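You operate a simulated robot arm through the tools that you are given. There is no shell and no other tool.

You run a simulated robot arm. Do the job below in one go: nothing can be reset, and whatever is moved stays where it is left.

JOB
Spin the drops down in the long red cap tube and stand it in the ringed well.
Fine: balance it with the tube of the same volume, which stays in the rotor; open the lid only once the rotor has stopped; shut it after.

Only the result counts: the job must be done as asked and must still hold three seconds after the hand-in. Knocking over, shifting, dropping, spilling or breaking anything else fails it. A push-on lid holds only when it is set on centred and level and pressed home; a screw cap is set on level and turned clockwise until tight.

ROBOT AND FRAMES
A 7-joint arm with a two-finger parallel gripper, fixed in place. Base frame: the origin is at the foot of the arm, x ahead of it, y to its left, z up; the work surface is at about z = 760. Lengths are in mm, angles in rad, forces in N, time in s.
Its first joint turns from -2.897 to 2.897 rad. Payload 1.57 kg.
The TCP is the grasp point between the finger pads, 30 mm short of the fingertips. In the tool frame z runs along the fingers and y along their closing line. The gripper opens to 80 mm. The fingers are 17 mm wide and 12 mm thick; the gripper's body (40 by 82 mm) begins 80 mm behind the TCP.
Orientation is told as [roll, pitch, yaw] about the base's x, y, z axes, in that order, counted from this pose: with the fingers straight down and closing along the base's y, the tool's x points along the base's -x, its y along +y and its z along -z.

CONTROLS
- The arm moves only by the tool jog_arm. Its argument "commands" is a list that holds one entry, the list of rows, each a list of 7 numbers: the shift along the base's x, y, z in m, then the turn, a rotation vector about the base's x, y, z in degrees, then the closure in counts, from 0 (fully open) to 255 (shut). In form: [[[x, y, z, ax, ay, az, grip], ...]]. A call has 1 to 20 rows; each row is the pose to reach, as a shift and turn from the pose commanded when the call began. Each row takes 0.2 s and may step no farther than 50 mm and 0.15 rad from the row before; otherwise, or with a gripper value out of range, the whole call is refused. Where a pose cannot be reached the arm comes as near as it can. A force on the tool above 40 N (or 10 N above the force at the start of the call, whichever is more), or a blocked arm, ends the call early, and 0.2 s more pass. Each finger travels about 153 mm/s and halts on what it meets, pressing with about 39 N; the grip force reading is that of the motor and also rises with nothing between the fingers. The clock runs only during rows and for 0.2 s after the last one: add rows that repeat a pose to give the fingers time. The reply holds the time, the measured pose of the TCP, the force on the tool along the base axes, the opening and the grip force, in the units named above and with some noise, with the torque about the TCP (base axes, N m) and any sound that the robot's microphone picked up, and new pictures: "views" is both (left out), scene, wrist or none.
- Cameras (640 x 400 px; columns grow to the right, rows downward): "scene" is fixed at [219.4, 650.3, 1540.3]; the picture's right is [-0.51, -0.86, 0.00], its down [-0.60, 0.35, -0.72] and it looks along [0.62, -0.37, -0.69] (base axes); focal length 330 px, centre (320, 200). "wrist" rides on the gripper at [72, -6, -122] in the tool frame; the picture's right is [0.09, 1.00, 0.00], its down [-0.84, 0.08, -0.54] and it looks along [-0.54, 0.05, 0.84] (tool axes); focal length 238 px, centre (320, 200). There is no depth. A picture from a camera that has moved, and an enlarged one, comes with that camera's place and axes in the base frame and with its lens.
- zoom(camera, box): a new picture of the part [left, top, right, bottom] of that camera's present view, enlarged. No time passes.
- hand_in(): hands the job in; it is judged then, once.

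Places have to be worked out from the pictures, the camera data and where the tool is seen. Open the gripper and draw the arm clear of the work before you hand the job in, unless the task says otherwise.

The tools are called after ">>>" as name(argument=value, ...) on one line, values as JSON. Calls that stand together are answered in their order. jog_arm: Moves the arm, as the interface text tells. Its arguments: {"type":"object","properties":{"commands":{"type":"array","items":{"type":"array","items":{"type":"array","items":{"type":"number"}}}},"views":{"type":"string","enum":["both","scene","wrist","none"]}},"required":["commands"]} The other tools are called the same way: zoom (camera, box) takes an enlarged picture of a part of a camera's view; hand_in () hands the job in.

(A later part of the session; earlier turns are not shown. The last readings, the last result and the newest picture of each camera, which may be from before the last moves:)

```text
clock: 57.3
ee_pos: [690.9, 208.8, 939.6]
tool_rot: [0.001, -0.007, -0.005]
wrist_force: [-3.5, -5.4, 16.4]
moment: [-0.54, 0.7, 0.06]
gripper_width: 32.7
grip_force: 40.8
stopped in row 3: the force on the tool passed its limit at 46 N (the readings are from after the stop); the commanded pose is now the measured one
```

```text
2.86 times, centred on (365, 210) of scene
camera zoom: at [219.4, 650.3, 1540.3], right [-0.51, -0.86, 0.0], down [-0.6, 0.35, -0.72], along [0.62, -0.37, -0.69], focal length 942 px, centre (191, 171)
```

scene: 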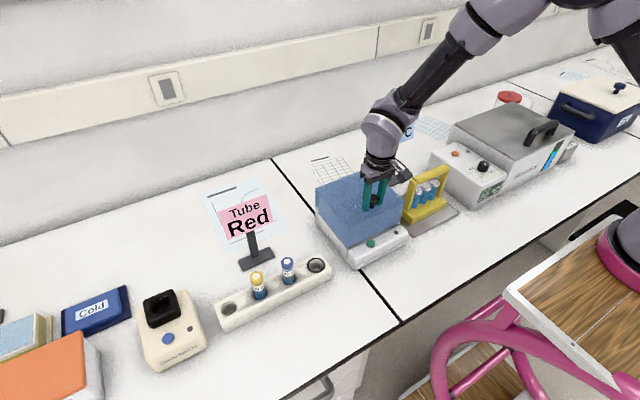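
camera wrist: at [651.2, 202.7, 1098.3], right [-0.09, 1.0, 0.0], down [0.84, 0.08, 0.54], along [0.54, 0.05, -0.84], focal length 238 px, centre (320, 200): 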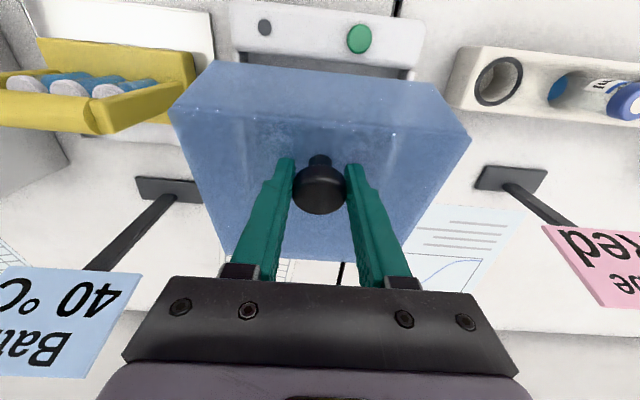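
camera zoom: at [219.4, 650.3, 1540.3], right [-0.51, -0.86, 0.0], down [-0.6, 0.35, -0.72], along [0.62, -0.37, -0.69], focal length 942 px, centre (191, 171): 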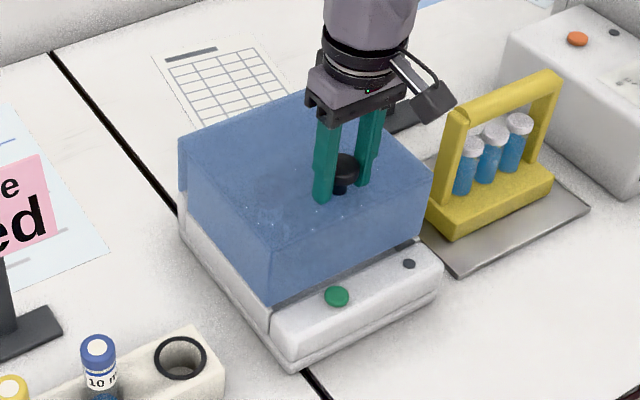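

The body pushed back with 46 N and the lid's front edge now meets the panel. I release the knob and rise a little to inspect.

>>> jog_arm(commands=[[[0, 0, 0, 0, 0, 0, 150], [0, 0, 0, 0, 0, 0, 64], [0, 0, 0.005, 0, 0, 0, 64], [0, 0, 0.04, 0, 0, 0, 64], [0, 0, 0.08, 0, 0, 0, 64], [0, 0, 0.08, 0, 0, 0, 64]]], views="both")

>>> zoom(camera="scene", box=[300, 160, 430, 280])

```text
clock: 58.7
ee_pos: [692.4, 210.0, 1019.0]
tool_rot: [0.002, -0.003, -0.001]
wrist_force: [1.1, 0.1, 0.0]
moment: [-0.03, 0.04, 0.0]
gripper_width: 60.1
grip_force: 0.0
camera wrist: at [621.2, 202.5, 1141.2], right [-0.09, 1.0, 0.0], down [0.83, 0.08, 0.55], along [0.54, 0.05, -0.84], focal length 238 px, centre (320, 200)
```

scene: 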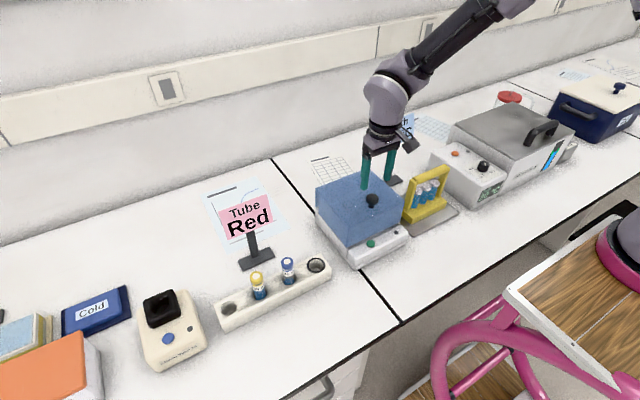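
wrist: 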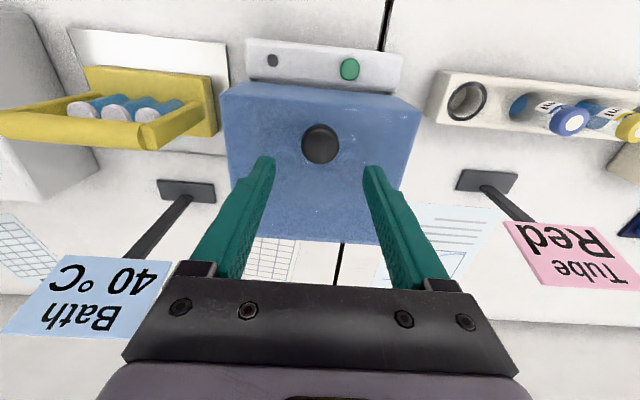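

```text
3.33 times, centred on (365, 220) of scene
camera zoom: at [219.4, 650.3, 1540.3], right [-0.51, -0.86, 0.0], down [-0.6, 0.35, -0.72], along [0.62, -0.37, -0.69], focal length 1099 px, centre (170, 133)
```

zoom: 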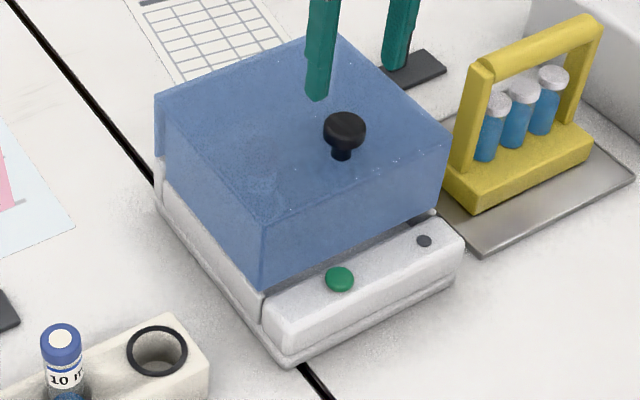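

The lid is down all round and the knob is free. I shut the fingers, move in front of the lid over the green button (about (640,239,826)) and come down to 15 mm above it.

>>> jog_arm(commands=[[[-0.027, 0.015, 0, 0, 0, 0, 255], [-0.0545, 0.029, 0, 0, 0, 0, 255], [-0.0545, 0.029, -0.045, 0, 0, 0, 255], [-0.0545, 0.029, -0.09, 0, 0, 0, 255], [-0.0545, 0.029, -0.13, 0, 0, 0, 255], [-0.0545, 0.029, -0.145, 0, 0, 0, 255], [-0.0545, 0.029, -0.145, 0, 0, 0, 255]]], views="both")

>>> zoom(camera="scene", box=[310, 180, 430, 280])

>>> zoom(camera="wrist", box=[220, 60, 420, 240])

```text
clock: 60.3
ee_pos: [636.6, 239.8, 873.9]
tool_rot: [0.002, -0.003, -0.003]
wrist_force: [-0.7, 0.8, 0.3]
moment: [-0.02, 0.0, 0.0]
gripper_width: 0.0
grip_force: 21.0
camera wrist: at [565.9, 232.3, 995.5], right [-0.09, 1.0, 0.0], down [0.83, 0.07, 0.55], along [0.54, 0.05, -0.84], focal length 238 px, centre (320, 200)
```

scene: 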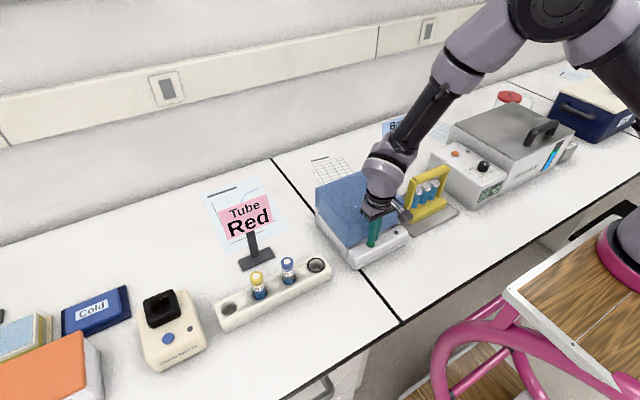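
wrist: 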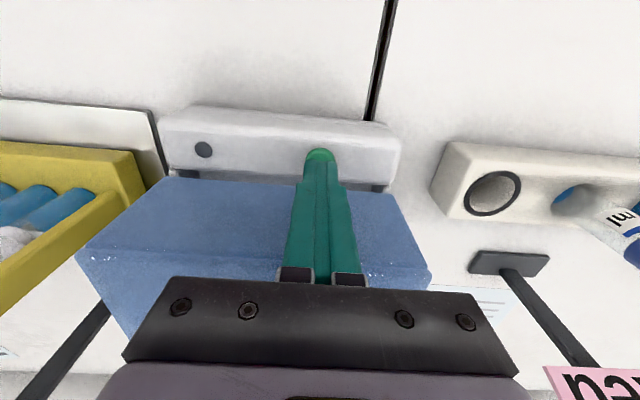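

```text
4.00 times, centred on (370, 230) of scene
camera zoom: at [219.4, 650.3, 1540.3], right [-0.51, -0.86, 0.0], down [-0.6, 0.35, -0.72], along [0.62, -0.37, -0.69], focal length 1318 px, centre (120, 80)
```

zoom: 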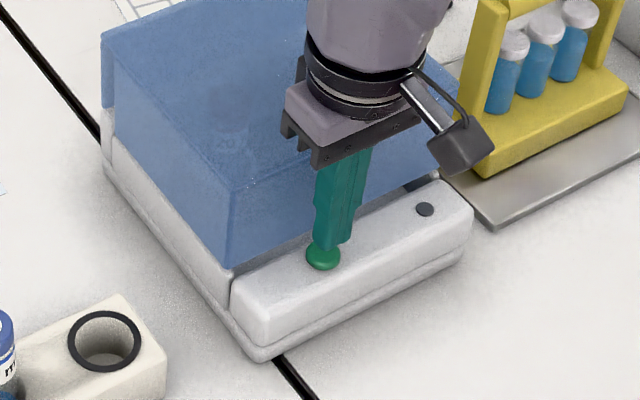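

```text
2.22 times, centred on (320, 150) of wrist
camera zoom: at [565.9, 232.3, 995.5], right [-0.09, 1.0, 0.0], down [0.83, 0.07, 0.55], along [0.54, 0.05, -0.84], focal length 530 px, centre (320, 311)
```

zoom: 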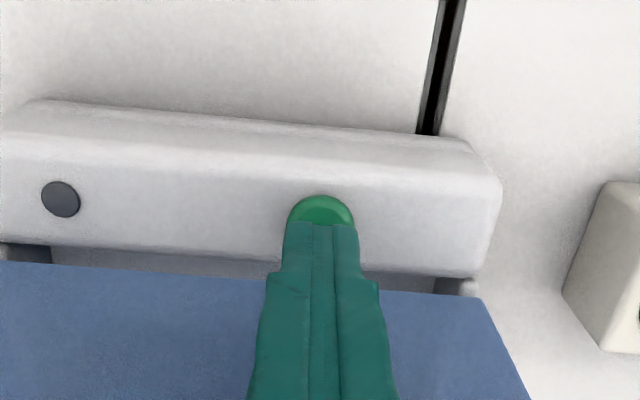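

The fingertips are lined up over the button. I press down in small steps, listening for a sound.

>>> jog_arm(commands=[[[0.001, 0, -0.008, 0, 0, 0, 255], [0.001, 0, -0.012, 0, 0, 0, 255], [0.001, 0, -0.015, 0, 0, 0, 255], [0.001, 0, -0.017, 0, 0, 0, 255]]], views="none")

```text
clock: 61.3
ee_pos: [637.7, 238.8, 857.3]
tool_rot: [0.003, -0.004, -0.003]
wrist_force: [-1.2, -0.9, 1.7]
moment: [-0.03, 0.08, 0.02]
gripper_width: 0.0
grip_force: 20.9
heard: click
```

A click was heard: the button went in. I lift off and look and listen for the rotor.

>>> jog_arm(commands=[[[0, 0, 0.01, 0, 0, 0, 255], [0, 0, 0.03, 0, 0, 0, 255], [0, 0, 0.06, 0, 0, 0, 255], [0, 0, 0.06, 0, 0, 0, 255]]], views="both")

>>> zoom(camera="scene", box=[310, 170, 430, 280])

>>> zoom(camera="wrist", box=[150, 60, 450, 280])

```text
clock: 62.3
ee_pos: [639.6, 239.3, 917.1]
tool_rot: [0.001, -0.006, -0.001]
wrist_force: [-0.1, -0.3, -0.4]
moment: [0.0, 0.0, 0.0]
gripper_width: 0.0
grip_force: 21.3
camera wrist: at [567.1, 232.2, 1039.0], right [-0.09, 1.0, 0.0], down [0.83, 0.08, 0.55], along [0.54, 0.05, -0.84], focal length 238 px, centre (320, 200)
```

scene: 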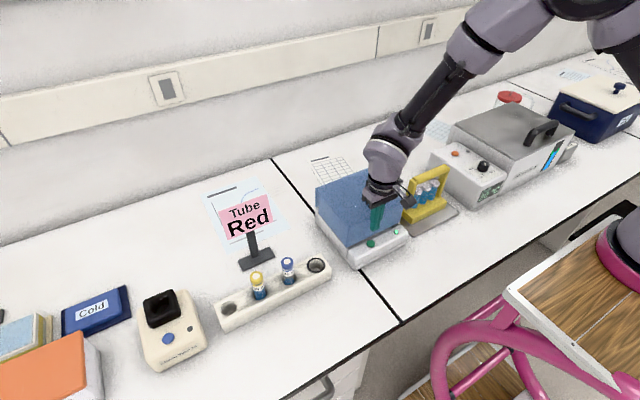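
wrist: 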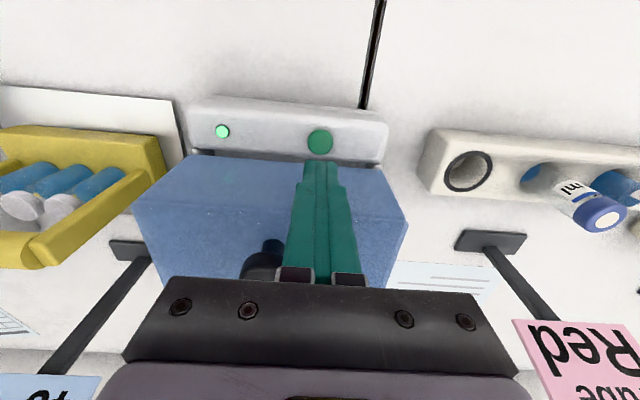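

```text
3.64 times, centred on (370, 225) of scene
camera zoom: at [219.4, 650.3, 1540.3], right [-0.51, -0.86, 0.0], down [-0.6, 0.35, -0.72], along [0.62, -0.37, -0.69], focal length 1199 px, centre (138, 109)
```

zoom: 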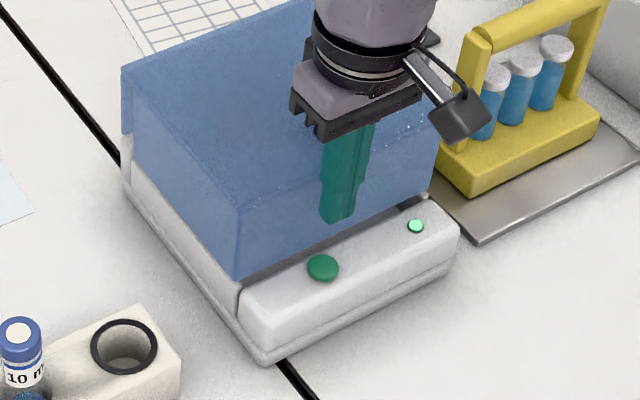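

```text
1.82 times, centred on (300, 170) of wrist
camera zoom: at [567.1, 232.2, 1039.0], right [-0.09, 1.0, 0.0], down [0.83, 0.08, 0.55], along [0.54, 0.05, -0.84], focal length 433 px, centre (356, 254)
```

zoom: 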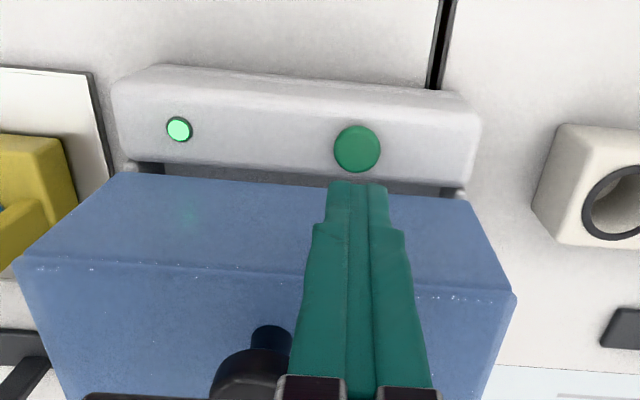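

The lamp glows green: the rotor is running. I move up over the knob with open fingers and wait, watching the lamp and listening.

>>> jog_arm(commands=[[[0, 0, 0.045, 0, 0, 0, 255], [0, 0, 0.09, 0, 0, 0, 255], [0, 0, 0.11, 0, 0, 0, 255], [0.025, -0.015, 0.11, 0, 0, 0, 64], [0.053, -0.029, 0.11, 0, 0, 0, 64], [0.053, -0.029, 0.11, 0, 0, 0, 64], [0.053, -0.029, 0.11, 0, 0, 0, 64], [0.053, -0.029, 0.11, 0, 0, 0, 64], [0.053, -0.029, 0.11, 0, 0, 0, 64], [0.053, -0.029, 0.11, 0, 0, 0, 64], [0.053, -0.029, 0.11, 0, 0, 0, 64], [0.053, -0.029, 0.11, 0, 0, 0, 64]]], views="both")

```text
clock: 64.9
ee_pos: [690.2, 209.3, 1027.6]
tool_rot: [0.002, -0.006, -0.002]
wrist_force: [-0.8, -0.6, -0.2]
moment: [0.01, -0.03, -0.01]
gripper_width: 60.0
grip_force: 0.1
camera wrist: at [619.8, 203.2, 1149.3], right [-0.09, 1.0, 0.0], down [0.83, 0.07, 0.55], along [0.54, 0.05, -0.84], focal length 238 px, centre (320, 200)
```

scene: 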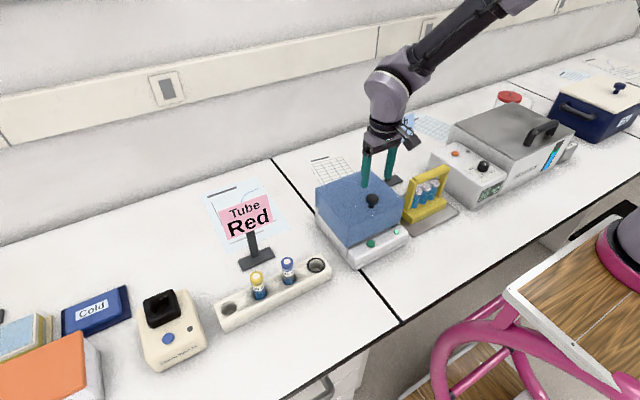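
wrist: 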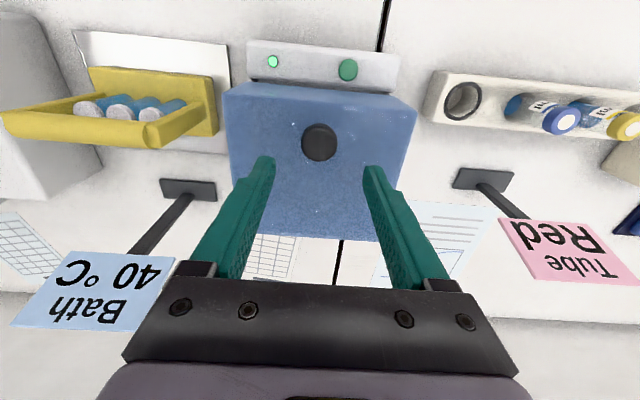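

The lamp is still lit. I hold still and wait another 4 s.

>>> jog_arm(commands=[[[0, 0, 0, 0, 0, 0, 64], [0, 0, 0, 0, 0, 0, 64], [0, 0, 0, 0, 0, 0, 64], [0, 0, 0, 0, 0, 0, 64], [0, 0, 0, 0, 0, 0, 64], [0, 0, 0, 0, 0, 0, 64], [0, 0, 0, 0, 0, 0, 64], [0, 0, 0, 0, 0, 0, 64], [0, 0, 0, 0, 0, 0, 64], [0, 0, 0, 0, 0, 0, 64], [0, 0, 0, 0, 0, 0, 64], [0, 0, 0, 0, 0, 0, 64], [0, 0, 0, 0, 0, 0, 64], [0, 0, 0, 0, 0, 0, 64], [0, 0, 0, 0, 0, 0, 64], [0, 0, 0, 0, 0, 0, 64], [0, 0, 0, 0, 0, 0, 64], [0, 0, 0, 0, 0, 0, 64], [0, 0, 0, 0, 0, 0, 64], [0, 0, 0, 0, 0, 0, 64]]], views="wrist")

```text
clock: 69.1
ee_pos: [691.3, 209.8, 1027.9]
tool_rot: [0.001, -0.004, -0.001]
wrist_force: [-0.7, 0.1, -0.8]
moment: [-0.01, 0.02, 0.01]
gripper_width: 60.2
grip_force: 0.1
camera wrist: at [619.8, 203.2, 1149.3], right [-0.09, 1.0, 0.0], down [0.83, 0.07, 0.55], along [0.54, 0.05, -0.84], focal length 238 px, centre (320, 200)
```

wrist: 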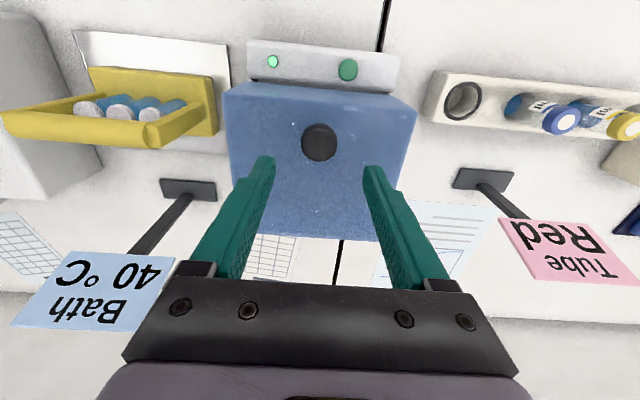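

Lamp still green at 69 s. I zoom to see into the lid and keep waiting.

>>> zoom(camera="wrist", box=[220, 30, 430, 250])

>>> jog_arm(commands=[[[0, 0, 0, 0, 0, 0, 64], [0, 0, 0, 0, 0, 0, 64], [0, 0, 0, 0, 0, 0, 64], [0, 0, 0, 0, 0, 0, 64], [0, 0, 0, 0, 0, 0, 64], [0, 0, 0, 0, 0, 0, 64], [0, 0, 0, 0, 0, 0, 64], [0, 0, 0, 0, 0, 0, 64], [0, 0, 0, 0, 0, 0, 64], [0, 0, 0, 0, 0, 0, 64], [0, 0, 0, 0, 0, 0, 64], [0, 0, 0, 0, 0, 0, 64], [0, 0, 0, 0, 0, 0, 64], [0, 0, 0, 0, 0, 0, 64], [0, 0, 0, 0, 0, 0, 64], [0, 0, 0, 0, 0, 0, 64], [0, 0, 0, 0, 0, 0, 64], [0, 0, 0, 0, 0, 0, 64], [0, 0, 0, 0, 0, 0, 64], [0, 0, 0, 0, 0, 0, 64]]], views="wrist")

```text
1.82 times, centred on (325, 140) of wrist
camera zoom: at [619.8, 203.2, 1149.3], right [-0.09, 1.0, 0.0], down [0.83, 0.07, 0.55], along [0.54, 0.05, -0.84], focal length 433 px, centre (311, 309)
```

zoom: 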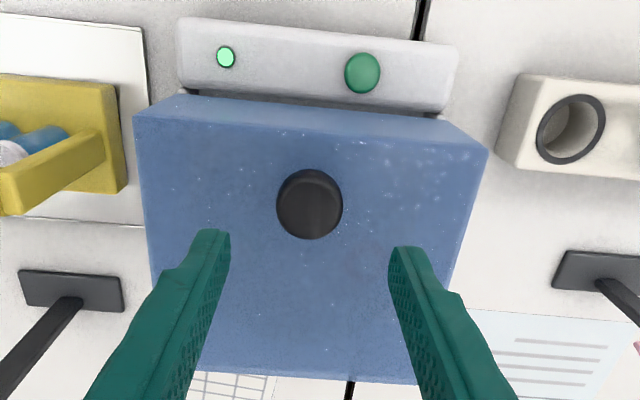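

```text
clock: 73.3
ee_pos: [690.3, 209.3, 1028.6]
tool_rot: [0.003, -0.008, -0.001]
wrist_force: [-0.2, -0.2, -0.2]
moment: [0.01, 0.02, 0.0]
gripper_width: 59.7
grip_force: 0.0
camera wrist: at [619.7, 203.2, 1149.3], right [-0.09, 1.0, 0.0], down [0.83, 0.07, 0.55], along [0.54, 0.05, -0.84], focal length 238 px, centre (320, 200)
```

wrist: 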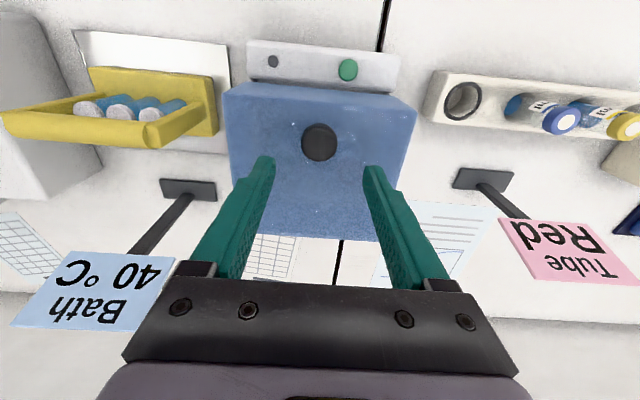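

The lamp went out around 73 s. The rotor may still coast, so I wait further and watch through the translucent lid for any motion.

>>> jog_arm(commands=[[[0, 0, 0, 0, 0, 0, 64], [0, 0, 0, 0, 0, 0, 64], [0, 0, 0, 0, 0, 0, 64], [0, 0, 0, 0, 0, 0, 64], [0, 0, 0, 0, 0, 0, 64], [0, 0, 0, 0, 0, 0, 64], [0, 0, 0, 0, 0, 0, 64], [0, 0, 0, 0, 0, 0, 64], [0, 0, 0, 0, 0, 0, 64], [0, 0, 0, 0, 0, 0, 64], [0, 0, 0, 0, 0, 0, 64], [0, 0, 0, 0, 0, 0, 64], [0, 0, 0, 0, 0, 0, 64], [0, 0, 0, 0, 0, 0, 64], [0, 0, 0, 0, 0, 0, 64], [0, 0, 0, 0, 0, 0, 64], [0, 0, 0, 0, 0, 0, 64], [0, 0, 0, 0, 0, 0, 64], [0, 0, 0, 0, 0, 0, 64], [0, 0, 0, 0, 0, 0, 64]]], views="both")

>>> zoom(camera="scene", box=[310, 165, 420, 265])

>>> zoom(camera="wrist", box=[220, 30, 430, 250])

```text
clock: 77.5
ee_pos: [690.1, 210.8, 1027.5]
tool_rot: [0.001, -0.006, 0.0]
wrist_force: [0.2, -0.1, 0.6]
moment: [-0.02, -0.01, 0.01]
gripper_width: 60.0
grip_force: 0.0
camera wrist: at [619.8, 203.2, 1149.3], right [-0.09, 1.0, 0.0], down [0.83, 0.07, 0.55], along [0.54, 0.05, -0.84], focal length 238 px, centre (320, 200)
```

scene: 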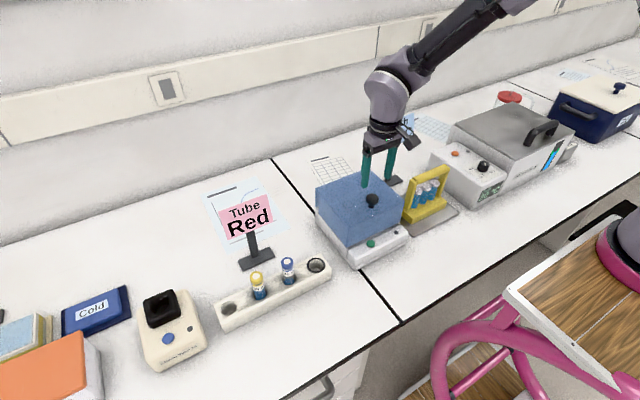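
wrist: 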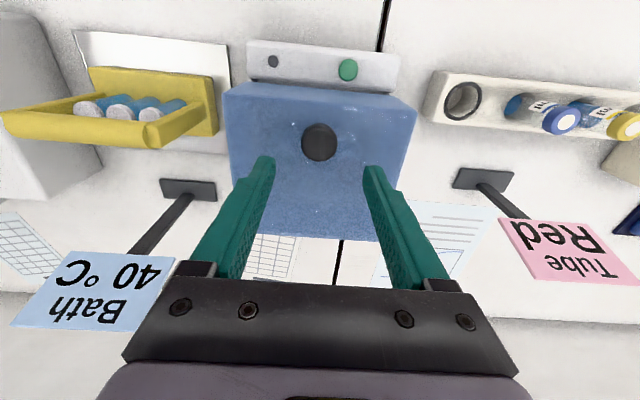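

```text
4.00 times, centred on (365, 215) of scene
camera zoom: at [219.4, 650.3, 1540.3], right [-0.51, -0.86, 0.0], down [-0.6, 0.35, -0.72], along [0.62, -0.37, -0.69], focal length 1318 px, centre (140, 140)
```

zoom: 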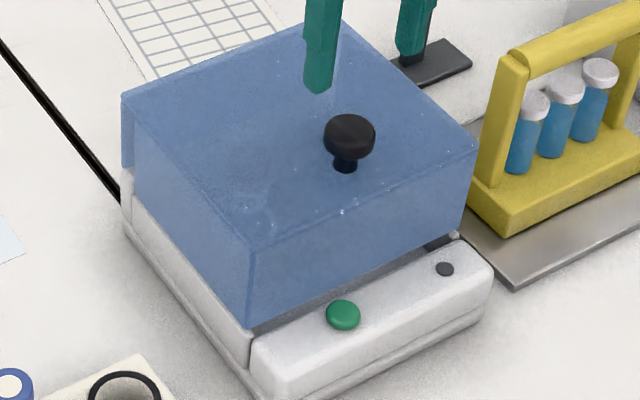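

```text
1.82 times, centred on (325, 140) of wrist
camera zoom: at [619.8, 203.2, 1149.3], right [-0.09, 1.0, 0.0], down [0.83, 0.07, 0.55], along [0.54, 0.05, -0.84], focal length 433 px, centre (311, 309)
```

zoom: 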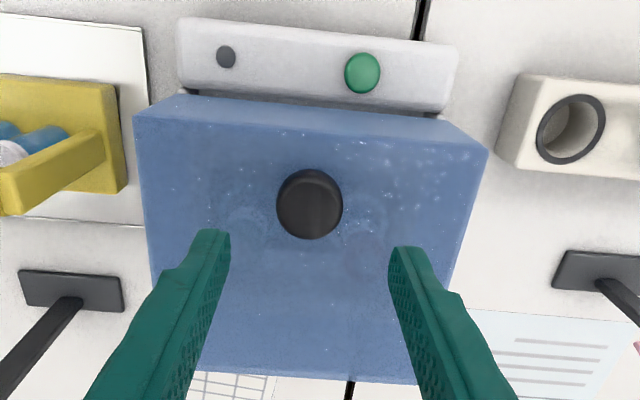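

Two faint cap-like discs now show through the lid that were not visible during the spin. I wait another 4 s and compare the same view.

>>> jog_arm(commands=[[[0, 0, 0, 0, 0, 0, 64], [0, 0, 0, 0, 0, 0, 64], [0, 0, 0, 0, 0, 0, 64], [0, 0, 0, 0, 0, 0, 64], [0, 0, 0, 0, 0, 0, 64], [0, 0, 0, 0, 0, 0, 64], [0, 0, 0, 0, 0, 0, 64], [0, 0, 0, 0, 0, 0, 64], [0, 0, 0, 0, 0, 0, 64], [0, 0, 0, 0, 0, 0, 64], [0, 0, 0, 0, 0, 0, 64], [0, 0, 0, 0, 0, 0, 64], [0, 0, 0, 0, 0, 0, 64], [0, 0, 0, 0, 0, 0, 64], [0, 0, 0, 0, 0, 0, 64], [0, 0, 0, 0, 0, 0, 64], [0, 0, 0, 0, 0, 0, 64], [0, 0, 0, 0, 0, 0, 64], [0, 0, 0, 0, 0, 0, 64], [0, 0, 0, 0, 0, 0, 64]]], views="none")

>>> zoom(camera="wrist", box=[260, 80, 390, 190])

>>> zoom(camera="scene", box=[320, 180, 410, 250])

```text
clock: 81.7
ee_pos: [690.1, 209.7, 1028.2]
tool_rot: [0.002, -0.005, -0.002]
wrist_force: [0.4, 1.0, 0.3]
moment: [0.02, 0.01, -0.02]
gripper_width: 60.0
grip_force: 0.0
```

```text
3.64 times, centred on (325, 135) of wrist
camera zoom: at [619.7, 203.2, 1149.3], right [-0.09, 1.0, 0.0], down [0.83, 0.07, 0.55], along [0.54, 0.05, -0.84], focal length 867 px, centre (302, 436)
```

zoom: 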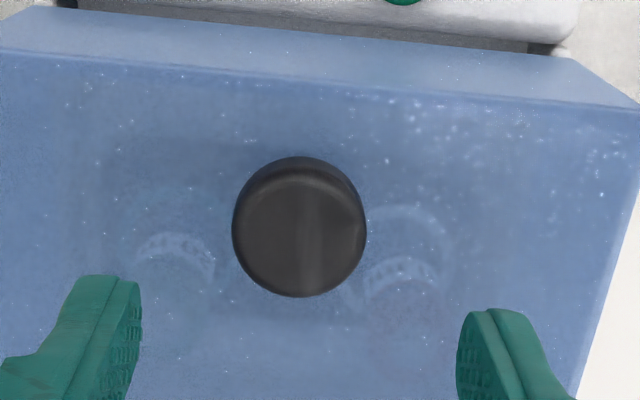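

```text
5.71 times, centred on (365, 215) of scene
camera zoom: at [219.4, 650.3, 1540.3], right [-0.51, -0.86, 0.0], down [-0.6, 0.35, -0.72], along [0.62, -0.37, -0.69], focal length 1884 px, centre (63, 114)
```

zoom: 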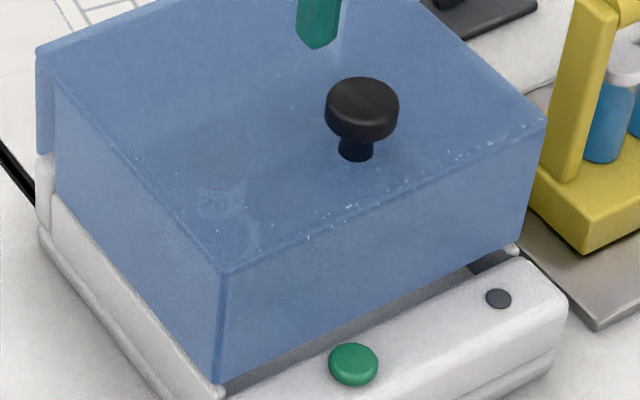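

Rings, caps and a label show sharply and unmoved through the lid, the lamp has been off for 8 s, so the rotor has stopped. I lower onto the knob and grip it.

>>> jog_arm(commands=[[[0, 0, -0.04, 0, 0, 0, 64], [0, 0, -0.075, 0, 0, 0, 64], [0, 0, -0.087, 0, 0, 0, 64], [0, 0, -0.087, 0, 0, 0, 160], [0, 0, -0.087, 0, 0, 0, 255], [0, 0, -0.087, 0, 0, 0, 255], [0, 0, -0.087, 0, 0, 0, 255]]], views="wrist")

```text
clock: 83.3
ee_pos: [691.4, 209.6, 940.3]
tool_rot: [0.003, -0.005, -0.003]
wrist_force: [-1.3, -23.6, 14.0]
moment: [-0.39, -0.08, -0.08]
gripper_width: 32.9
grip_force: 40.7
camera wrist: at [620.2, 203.1, 1061.7], right [-0.09, 1.0, 0.0], down [0.83, 0.07, 0.55], along [0.54, 0.05, -0.84], focal length 238 px, centre (320, 200)
```

wrist: 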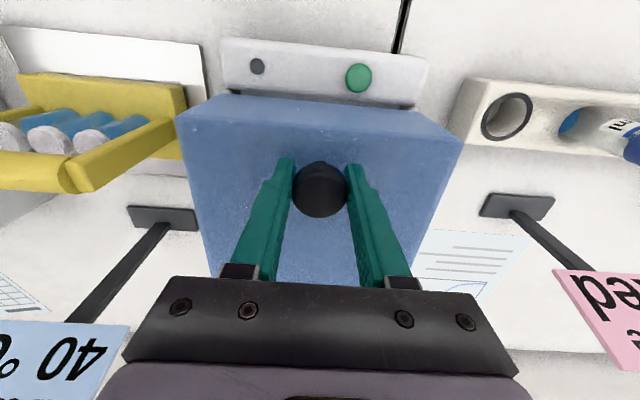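

Gripped, but a 24 N side force says the fingers sit about 2.5 mm too far in +y. I ease that while starting to lift the lid along its arc by 8°.

>>> jog_arm(commands=[[[0.001, -0.0015, 0.001, 0, 0, 0, 255], [0.004, -0.0025, 0.005, 0, 0, 0, 255], [0.0075, -0.003, 0.0099, 0, 0, 0, 255], [0.0115, -0.003, 0.0146, 0, 0, 0, 255], [0.0156, -0.003, 0.0193, 0, 0, 0, 255], [0.0156, -0.003, 0.0193, 0, 0, 0, 255]]], views="scene")

>>> zoom(camera="scene", box=[310, 150, 430, 270])

```text
clock: 84.7
ee_pos: [706.0, 209.3, 958.8]
tool_rot: [0.003, -0.004, 0.001]
wrist_force: [-6.3, 9.2, -5.3]
moment: [0.11, 1.29, 0.04]
gripper_width: 33.1
grip_force: 41.3
```

scene: 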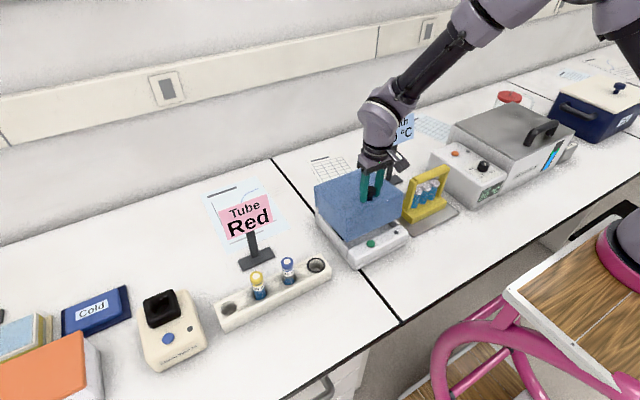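

```text
3.33 times, centred on (370, 210) of scene
camera zoom: at [219.4, 650.3, 1540.3], right [-0.51, -0.86, 0.0], down [-0.6, 0.35, -0.72], along [0.62, -0.37, -0.69], focal length 1099 px, centre (153, 167)
```

zoom: 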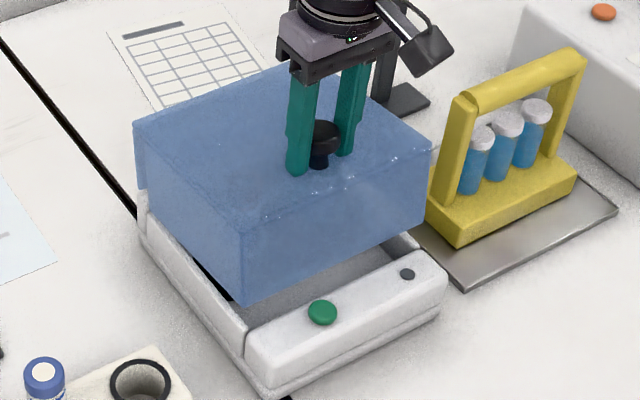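

The lid lifts smoothly. I continue 24° along the arc with a 1 mm y trim.

>>> jog_arm(commands=[[[0.0087, 0.0008, 0.0087, 0, 0, 0, 255], [0.0181, 0.001, 0.0168, 0, 0, 0, 255], [0.028, 0.001, 0.0243, 0, 0, 0, 255], [0.0384, 0.001, 0.031, 0, 0, 0, 255], [0.0492, 0.001, 0.0371, 0, 0, 0, 255], [0.0604, 0.001, 0.0423, 0, 0, 0, 255], [0.0604, 0.001, 0.0423, 0, 0, 0, 255]]], views="none")

```text
clock: 86.3
ee_pos: [765.8, 209.3, 999.9]
tool_rot: [0.003, -0.005, 0.0]
wrist_force: [-7.0, 23.7, -2.9]
moment: [0.25, 1.22, 0.06]
gripper_width: 32.8
grip_force: 41.0
```

Side force rose to +24 N, so I shift +2 mm in y and carry the lid on to near the top of its arc.

>>> jog_arm(commands=[[[0.0058, 0.0012, 0.0023, 0, 0, 0, 255], [0.0116, 0.002, 0.0044, 0, 0, 0, 255], [0.0235, 0.002, 0.0081, 0, 0, 0, 255], [0.0355, 0.002, 0.0108, 0, 0, 0, 255], [0.0478, 0.002, 0.0128, 0, 0, 0, 255], [0.0478, 0.002, 0.0128, 0, 0, 0, 255]]], views="none")

```text
clock: 87.7
ee_pos: [814.5, 210.1, 1014.0]
tool_rot: [0.003, -0.008, -0.003]
wrist_force: [-6.1, 10.8, 10.4]
moment: [0.09, 0.98, -0.11]
gripper_width: 32.9
grip_force: 41.0
```

I trim +1 mm in y and z and go on past the top of the arc.

>>> jog_arm(commands=[[[0.0123, 0.001, 0.0018, 0, 0, 0, 255], [0.0247, 0.001, 0.002, 0, 0, 0, 255], [0.0371, 0.001, 0.0013, 0, 0, 0, 255], [0.0494, 0.001, -0.0004, 0, 0, 0, 255], [0.0615, 0.001, -0.0027, 0, 0, 0, 255], [0.0735, 0.001, -0.006, 0, 0, 0, 255], [0.0735, 0.001, -0.006, 0, 0, 0, 255]]], views="scene")

```text
clock: 89.3
ee_pos: [887.6, 209.8, 1008.8]
tool_rot: [0.001, -0.008, -0.003]
wrist_force: [-0.6, 0.9, 7.6]
moment: [-0.03, 0.72, -0.06]
gripper_width: 33.2
grip_force: 41.4
```

scene: 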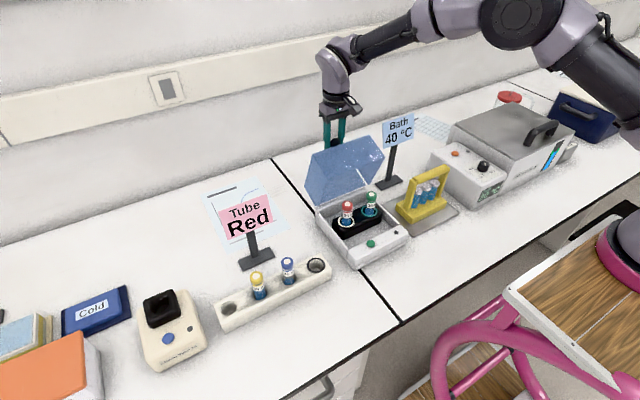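

The lid is past its balance point and the rotor stands still with both tubes. I lower the lid backward to its rest.

>>> jog_arm(commands=[[[0.012, 0, -0.0033, 0, 0, 0, 255], [0.0234, 0, -0.0081, 0, 0, 0, 255], [0.0346, 0, -0.0138, 0, 0, 0, 255], [0.0452, 0, -0.0202, 0, 0, 0, 255], [0.0553, 0, -0.0273, 0, 0, 0, 255], [0.0645, 0, -0.0353, 0, 0, 0, 255], [0.0645, 0, -0.0353, 0, 0, 0, 255]]], views="scene")

>>> zoom(camera="scene", box=[290, 120, 420, 270])

```text
clock: 90.9
ee_pos: [952.7, 208.7, 973.4]
tool_rot: [0.002, -0.009, -0.002]
wrist_force: [12.8, -16.9, 18.0]
moment: [0.0, 0.37, 0.0]
gripper_width: 31.5
grip_force: 40.2
```

scene: 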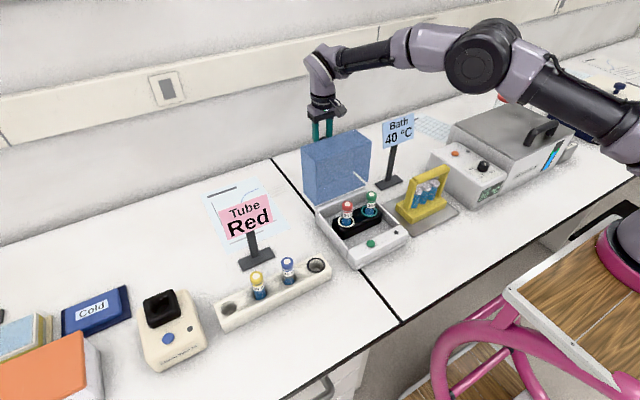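

```text
2.67 times, centred on (355, 195) of scene
camera zoom: at [219.4, 650.3, 1540.3], right [-0.51, -0.86, 0.0], down [-0.6, 0.35, -0.72], along [0.62, -0.37, -0.69], focal length 879 px, centre (227, 213)
```

zoom: 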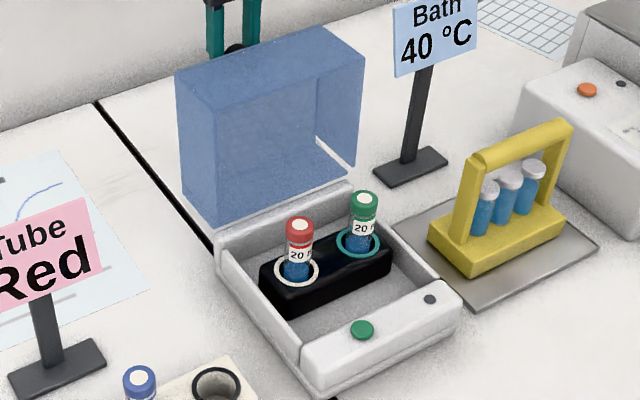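

The lid leans back nearly at its stop, well past balance. I release the knob so it settles, then rise clear.

>>> jog_arm(commands=[[[0.001, -0.001, 0.0005, 0, 0, 0, 255], [0.001, -0.001, 0.0005, 0, 0, 0, 120], [0.001, -0.001, 0.0005, 0, 0, 0, 0], [0.001, -0.001, 0.0005, 0, 0, 0, 0], [0.001, -0.001, 0.02, 0, 0, 0, 0], [0.001, -0.001, 0.06, 0, 0, 0, 0], [0.001, -0.001, 0.1, 0, 0, 0, 0], [0.001, -0.001, 0.1, 0, 0, 0, 0]]], views="both")

>>> zoom(camera="scene", box=[290, 120, 420, 270])

```text
clock: 92.7
ee_pos: [953.1, 210.6, 1073.2]
tool_rot: [0.003, -0.005, -0.001]
wrist_force: [-0.2, -0.1, 0.5]
moment: [-0.02, -0.03, -0.02]
gripper_width: 79.6
grip_force: 0.1
camera wrist: at [881.5, 203.7, 1194.8], right [-0.09, 1.0, 0.0], down [0.83, 0.08, 0.55], along [0.54, 0.05, -0.84], focal length 238 px, centre (320, 200)
```

scene: 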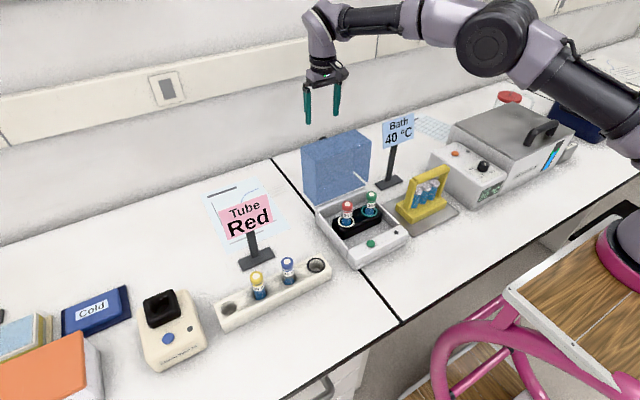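
wrist: 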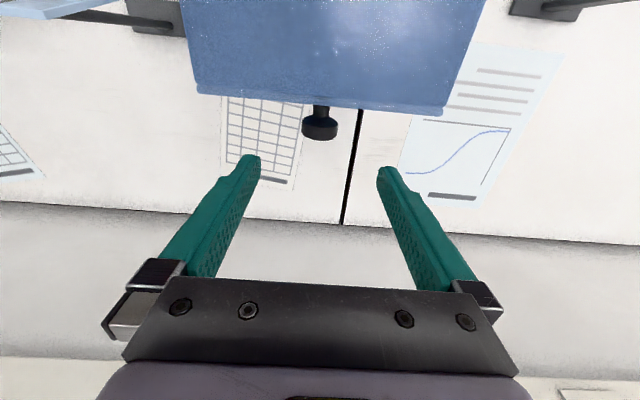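

```text
2.67 times, centred on (355, 195) of scene
camera zoom: at [219.4, 650.3, 1540.3], right [-0.51, -0.86, 0.0], down [-0.6, 0.35, -0.72], along [0.62, -0.37, -0.69], focal length 879 px, centre (227, 213)
```

zoom: 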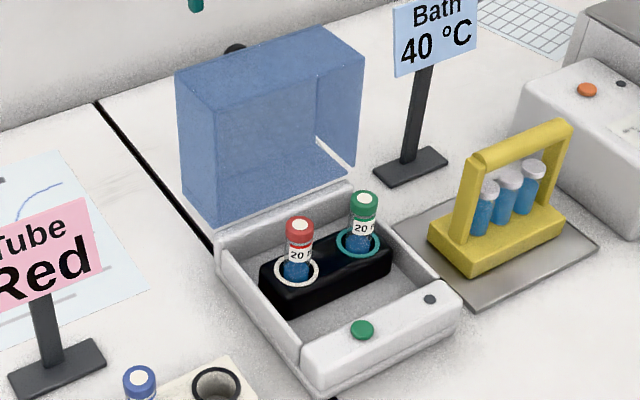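

The lid stays open on its own. I zoom on the red tube to check that the drops have come down.

>>> zoom(camera="scene", box=[330, 185, 390, 235])

```text
8.00 times, centred on (360, 210) of scene
camera zoom: at [219.4, 650.3, 1540.3], right [-0.51, -0.86, 0.0], down [-0.6, 0.35, -0.72], along [0.62, -0.37, -0.69], focal length 2637 px, centre (0, 120)
```

zoom: 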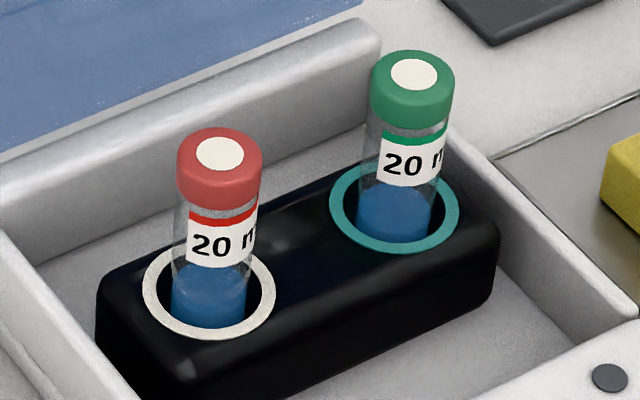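

The glass above the liquid is clear now: the drops are down. I go over the lid to above the red tube, with fingers opened to 60 mm, levelling the tiny tool tilt on the way.

>>> jog_arm(commands=[[[-0.04, 0.008, 0, -0.15, 0.3, 0, 64], [-0.085, 0.017, 0, -0.15, 0.3, 0, 64], [-0.13, 0.026, 0, -0.15, 0.3, 0, 64], [-0.17, 0.034, 0, -0.15, 0.3, 0, 64], [-0.2075, 0.041, 0, -0.15, 0.3, 0, 64], [-0.2075, 0.041, -0.045, -0.15, 0.3, 0, 64], [-0.2075, 0.041, -0.09, -0.15, 0.3, 0, 64], [-0.2075, 0.041, -0.11, -0.15, 0.3, 0, 64], [-0.2075, 0.041, -0.11, -0.15, 0.3, 0, 64]]], views="both")

>>> zoom(camera="wrist", box=[230, 80, 410, 220])

```text
clock: 94.7
ee_pos: [744.4, 252.4, 962.7]
tool_rot: [0.001, 0.001, -0.002]
wrist_force: [0.9, -0.4, -0.2]
moment: [-0.02, 0.01, 0.06]
gripper_width: 60.1
grip_force: 0.1
camera wrist: at [673.7, 246.2, 1085.1], right [-0.09, 1.0, 0.0], down [0.84, 0.08, 0.54], along [0.54, 0.05, -0.84], focal length 238 px, centre (320, 200)
```

scene: 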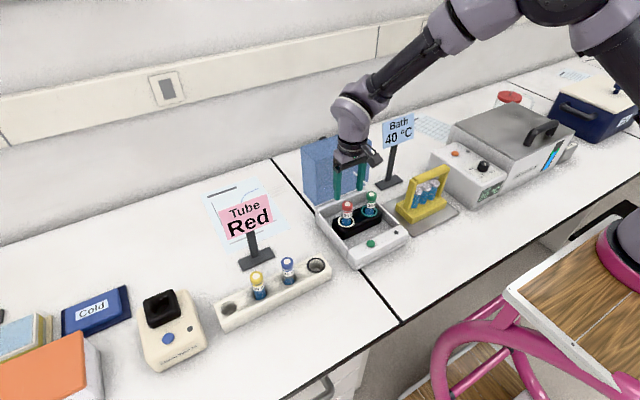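
wrist: 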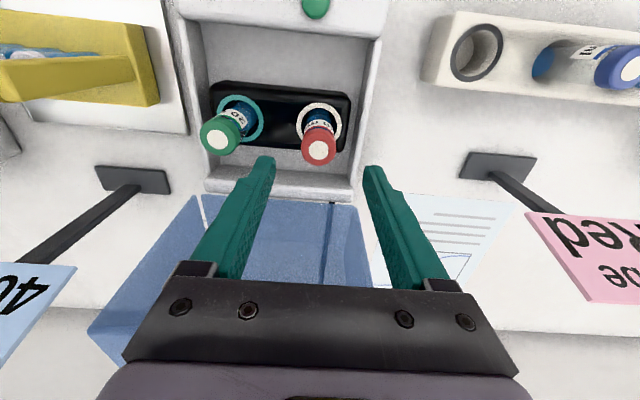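

```text
2.86 times, centred on (320, 150) of wrist
camera zoom: at [673.7, 246.2, 1085.1], right [-0.09, 1.0, 0.0], down [0.84, 0.08, 0.54], along [0.54, 0.05, -0.84], focal length 681 px, centre (320, 343)
```

zoom: 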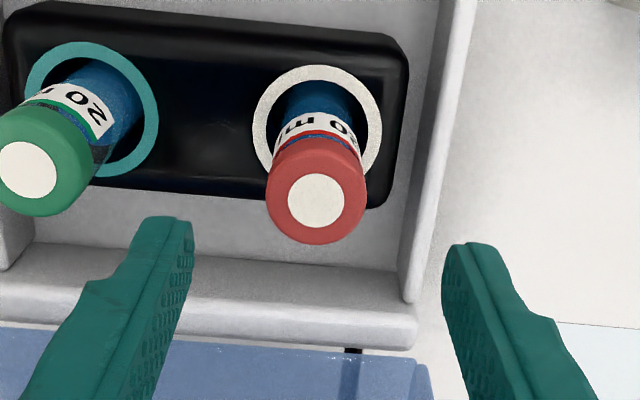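

The red cap is at (746.0, 251.7), centred between the fingers. I descend to z≈884 and close on the cap.

>>> jog_arm(commands=[[[0.001, -0.0005, -0.03, 0, 0, 0, 64], [0.001, -0.0005, -0.06, 0, 0, 0, 64], [0.001, -0.0005, -0.0785, 0, 0, 0, 64], [0.001, -0.0005, -0.0785, 0, 0, 0, 64], [0.001, -0.0005, -0.0785, 0, 0, 0, 160], [0.001, -0.0005, -0.0785, 0, 0, 0, 255], [0.001, -0.0005, -0.0785, 0, 0, 0, 255], [0.001, -0.0005, -0.0785, 0, 0, 0, 255]]], views="both")

```text
clock: 96.5
ee_pos: [744.3, 252.4, 885.6]
tool_rot: [0.0, 0.001, -0.002]
wrist_force: [-0.4, 0.4, 0.5]
moment: [0.02, -0.03, 0.0]
gripper_width: 28.3
grip_force: 38.7
camera wrist: at [673.8, 246.2, 1007.2], right [-0.09, 1.0, 0.0], down [0.84, 0.08, 0.54], along [0.54, 0.05, -0.84], focal length 238 px, centre (320, 200)
```

scene: 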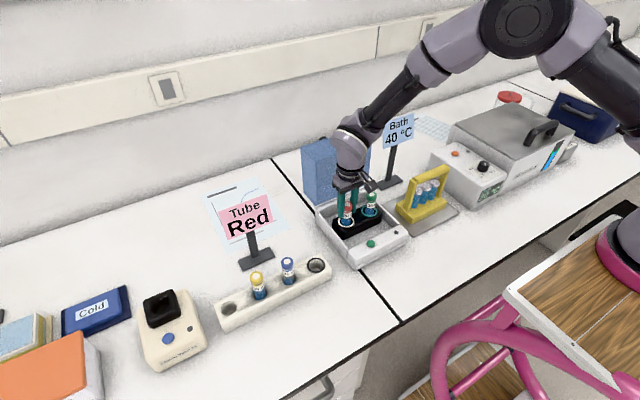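
wrist: 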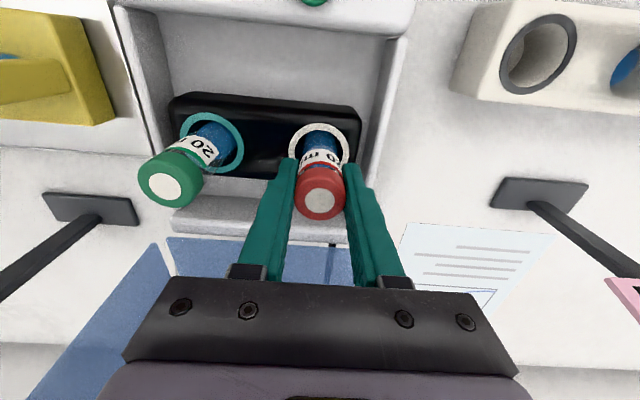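

The red tube is gripped (28.3 mm). I lift it straight up 145 mm and carry it to above the ringed well of the rack.

>>> jog_arm(commands=[[[0, 0, 0.02, 0, 0, 0, 255], [0, 0, 0.05, 0, 0, 0, 255], [0, 0, 0.085, 0, 0, 0, 255], [0, 0, 0.12, 0, 0, 0, 255], [0, 0, 0.145, 0, 0, 0, 255], [-0.02, 0.037, 0.145, 0, 0, 0, 255], [-0.04, 0.074, 0.145, 0, 0, 0, 255], [-0.06, 0.111, 0.145, 0, 0, 0, 255], [-0.08, 0.148, 0.145, 0, 0, 0, 255], [-0.08, 0.148, 0.145, 0, 0, 0, 255], [-0.08, 0.148, 0.145, 0, 0, 0, 255]]], views="both")

>>> zoom(camera="wrist", box=[240, 0, 420, 230])

>>> zoom(camera="scene", box=[260, 190, 380, 300])

```text
clock: 98.9
ee_pos: [665.7, 402.8, 1027.9]
tool_rot: [-0.003, 0.001, -0.001]
wrist_force: [0.1, -0.3, -0.9]
moment: [0.01, -0.01, 0.0]
gripper_width: 28.3
grip_force: 38.6
camera wrist: at [595.3, 394.8, 1150.8], right [-0.09, 1.0, 0.0], down [0.84, 0.08, 0.54], along [0.54, 0.05, -0.84], focal length 238 px, centre (320, 200)
```

scene: 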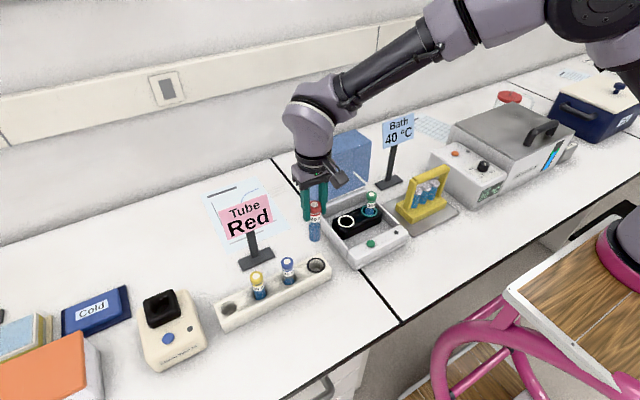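
wrist: 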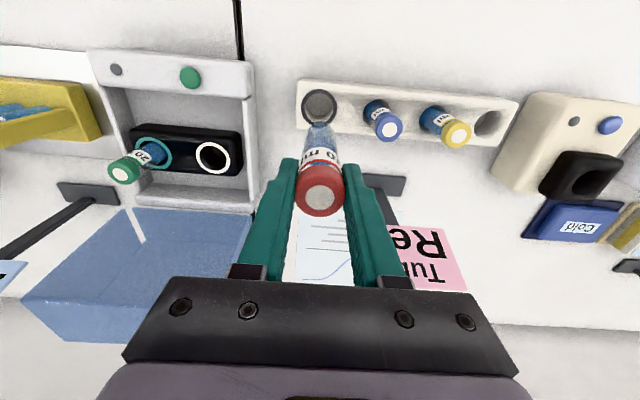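

```text
1.74 times, centred on (330, 115) of wrist
camera zoom: at [595.3, 394.8, 1150.8], right [-0.09, 1.0, 0.0], down [0.84, 0.08, 0.54], along [0.54, 0.05, -0.84], focal length 414 px, centre (303, 348)
```

zoom: 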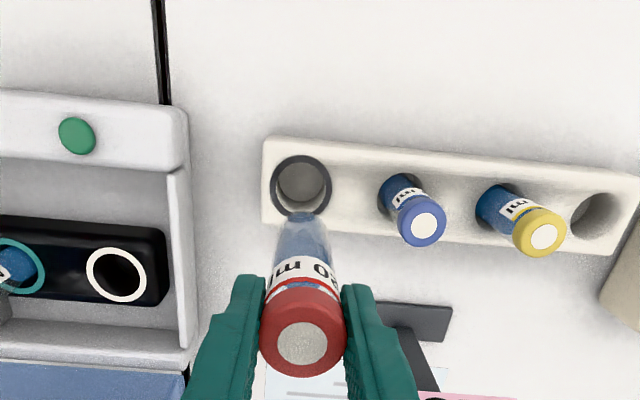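

```text
3.64 times, centred on (320, 245) of scene
camera zoom: at [219.4, 650.3, 1540.3], right [-0.51, -0.86, 0.0], down [-0.6, 0.35, -0.72], along [0.62, -0.37, -0.69], focal length 1199 px, centre (320, 36)
```

zoom: 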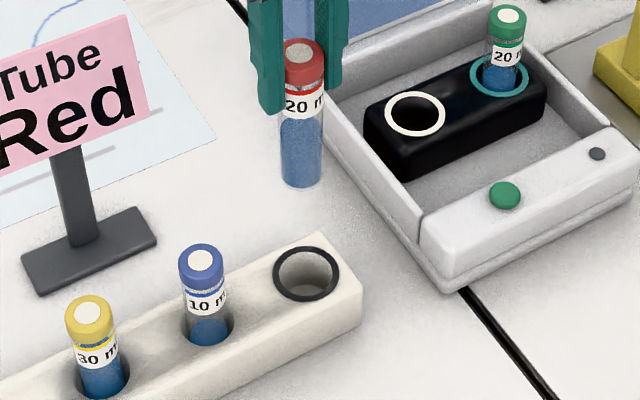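

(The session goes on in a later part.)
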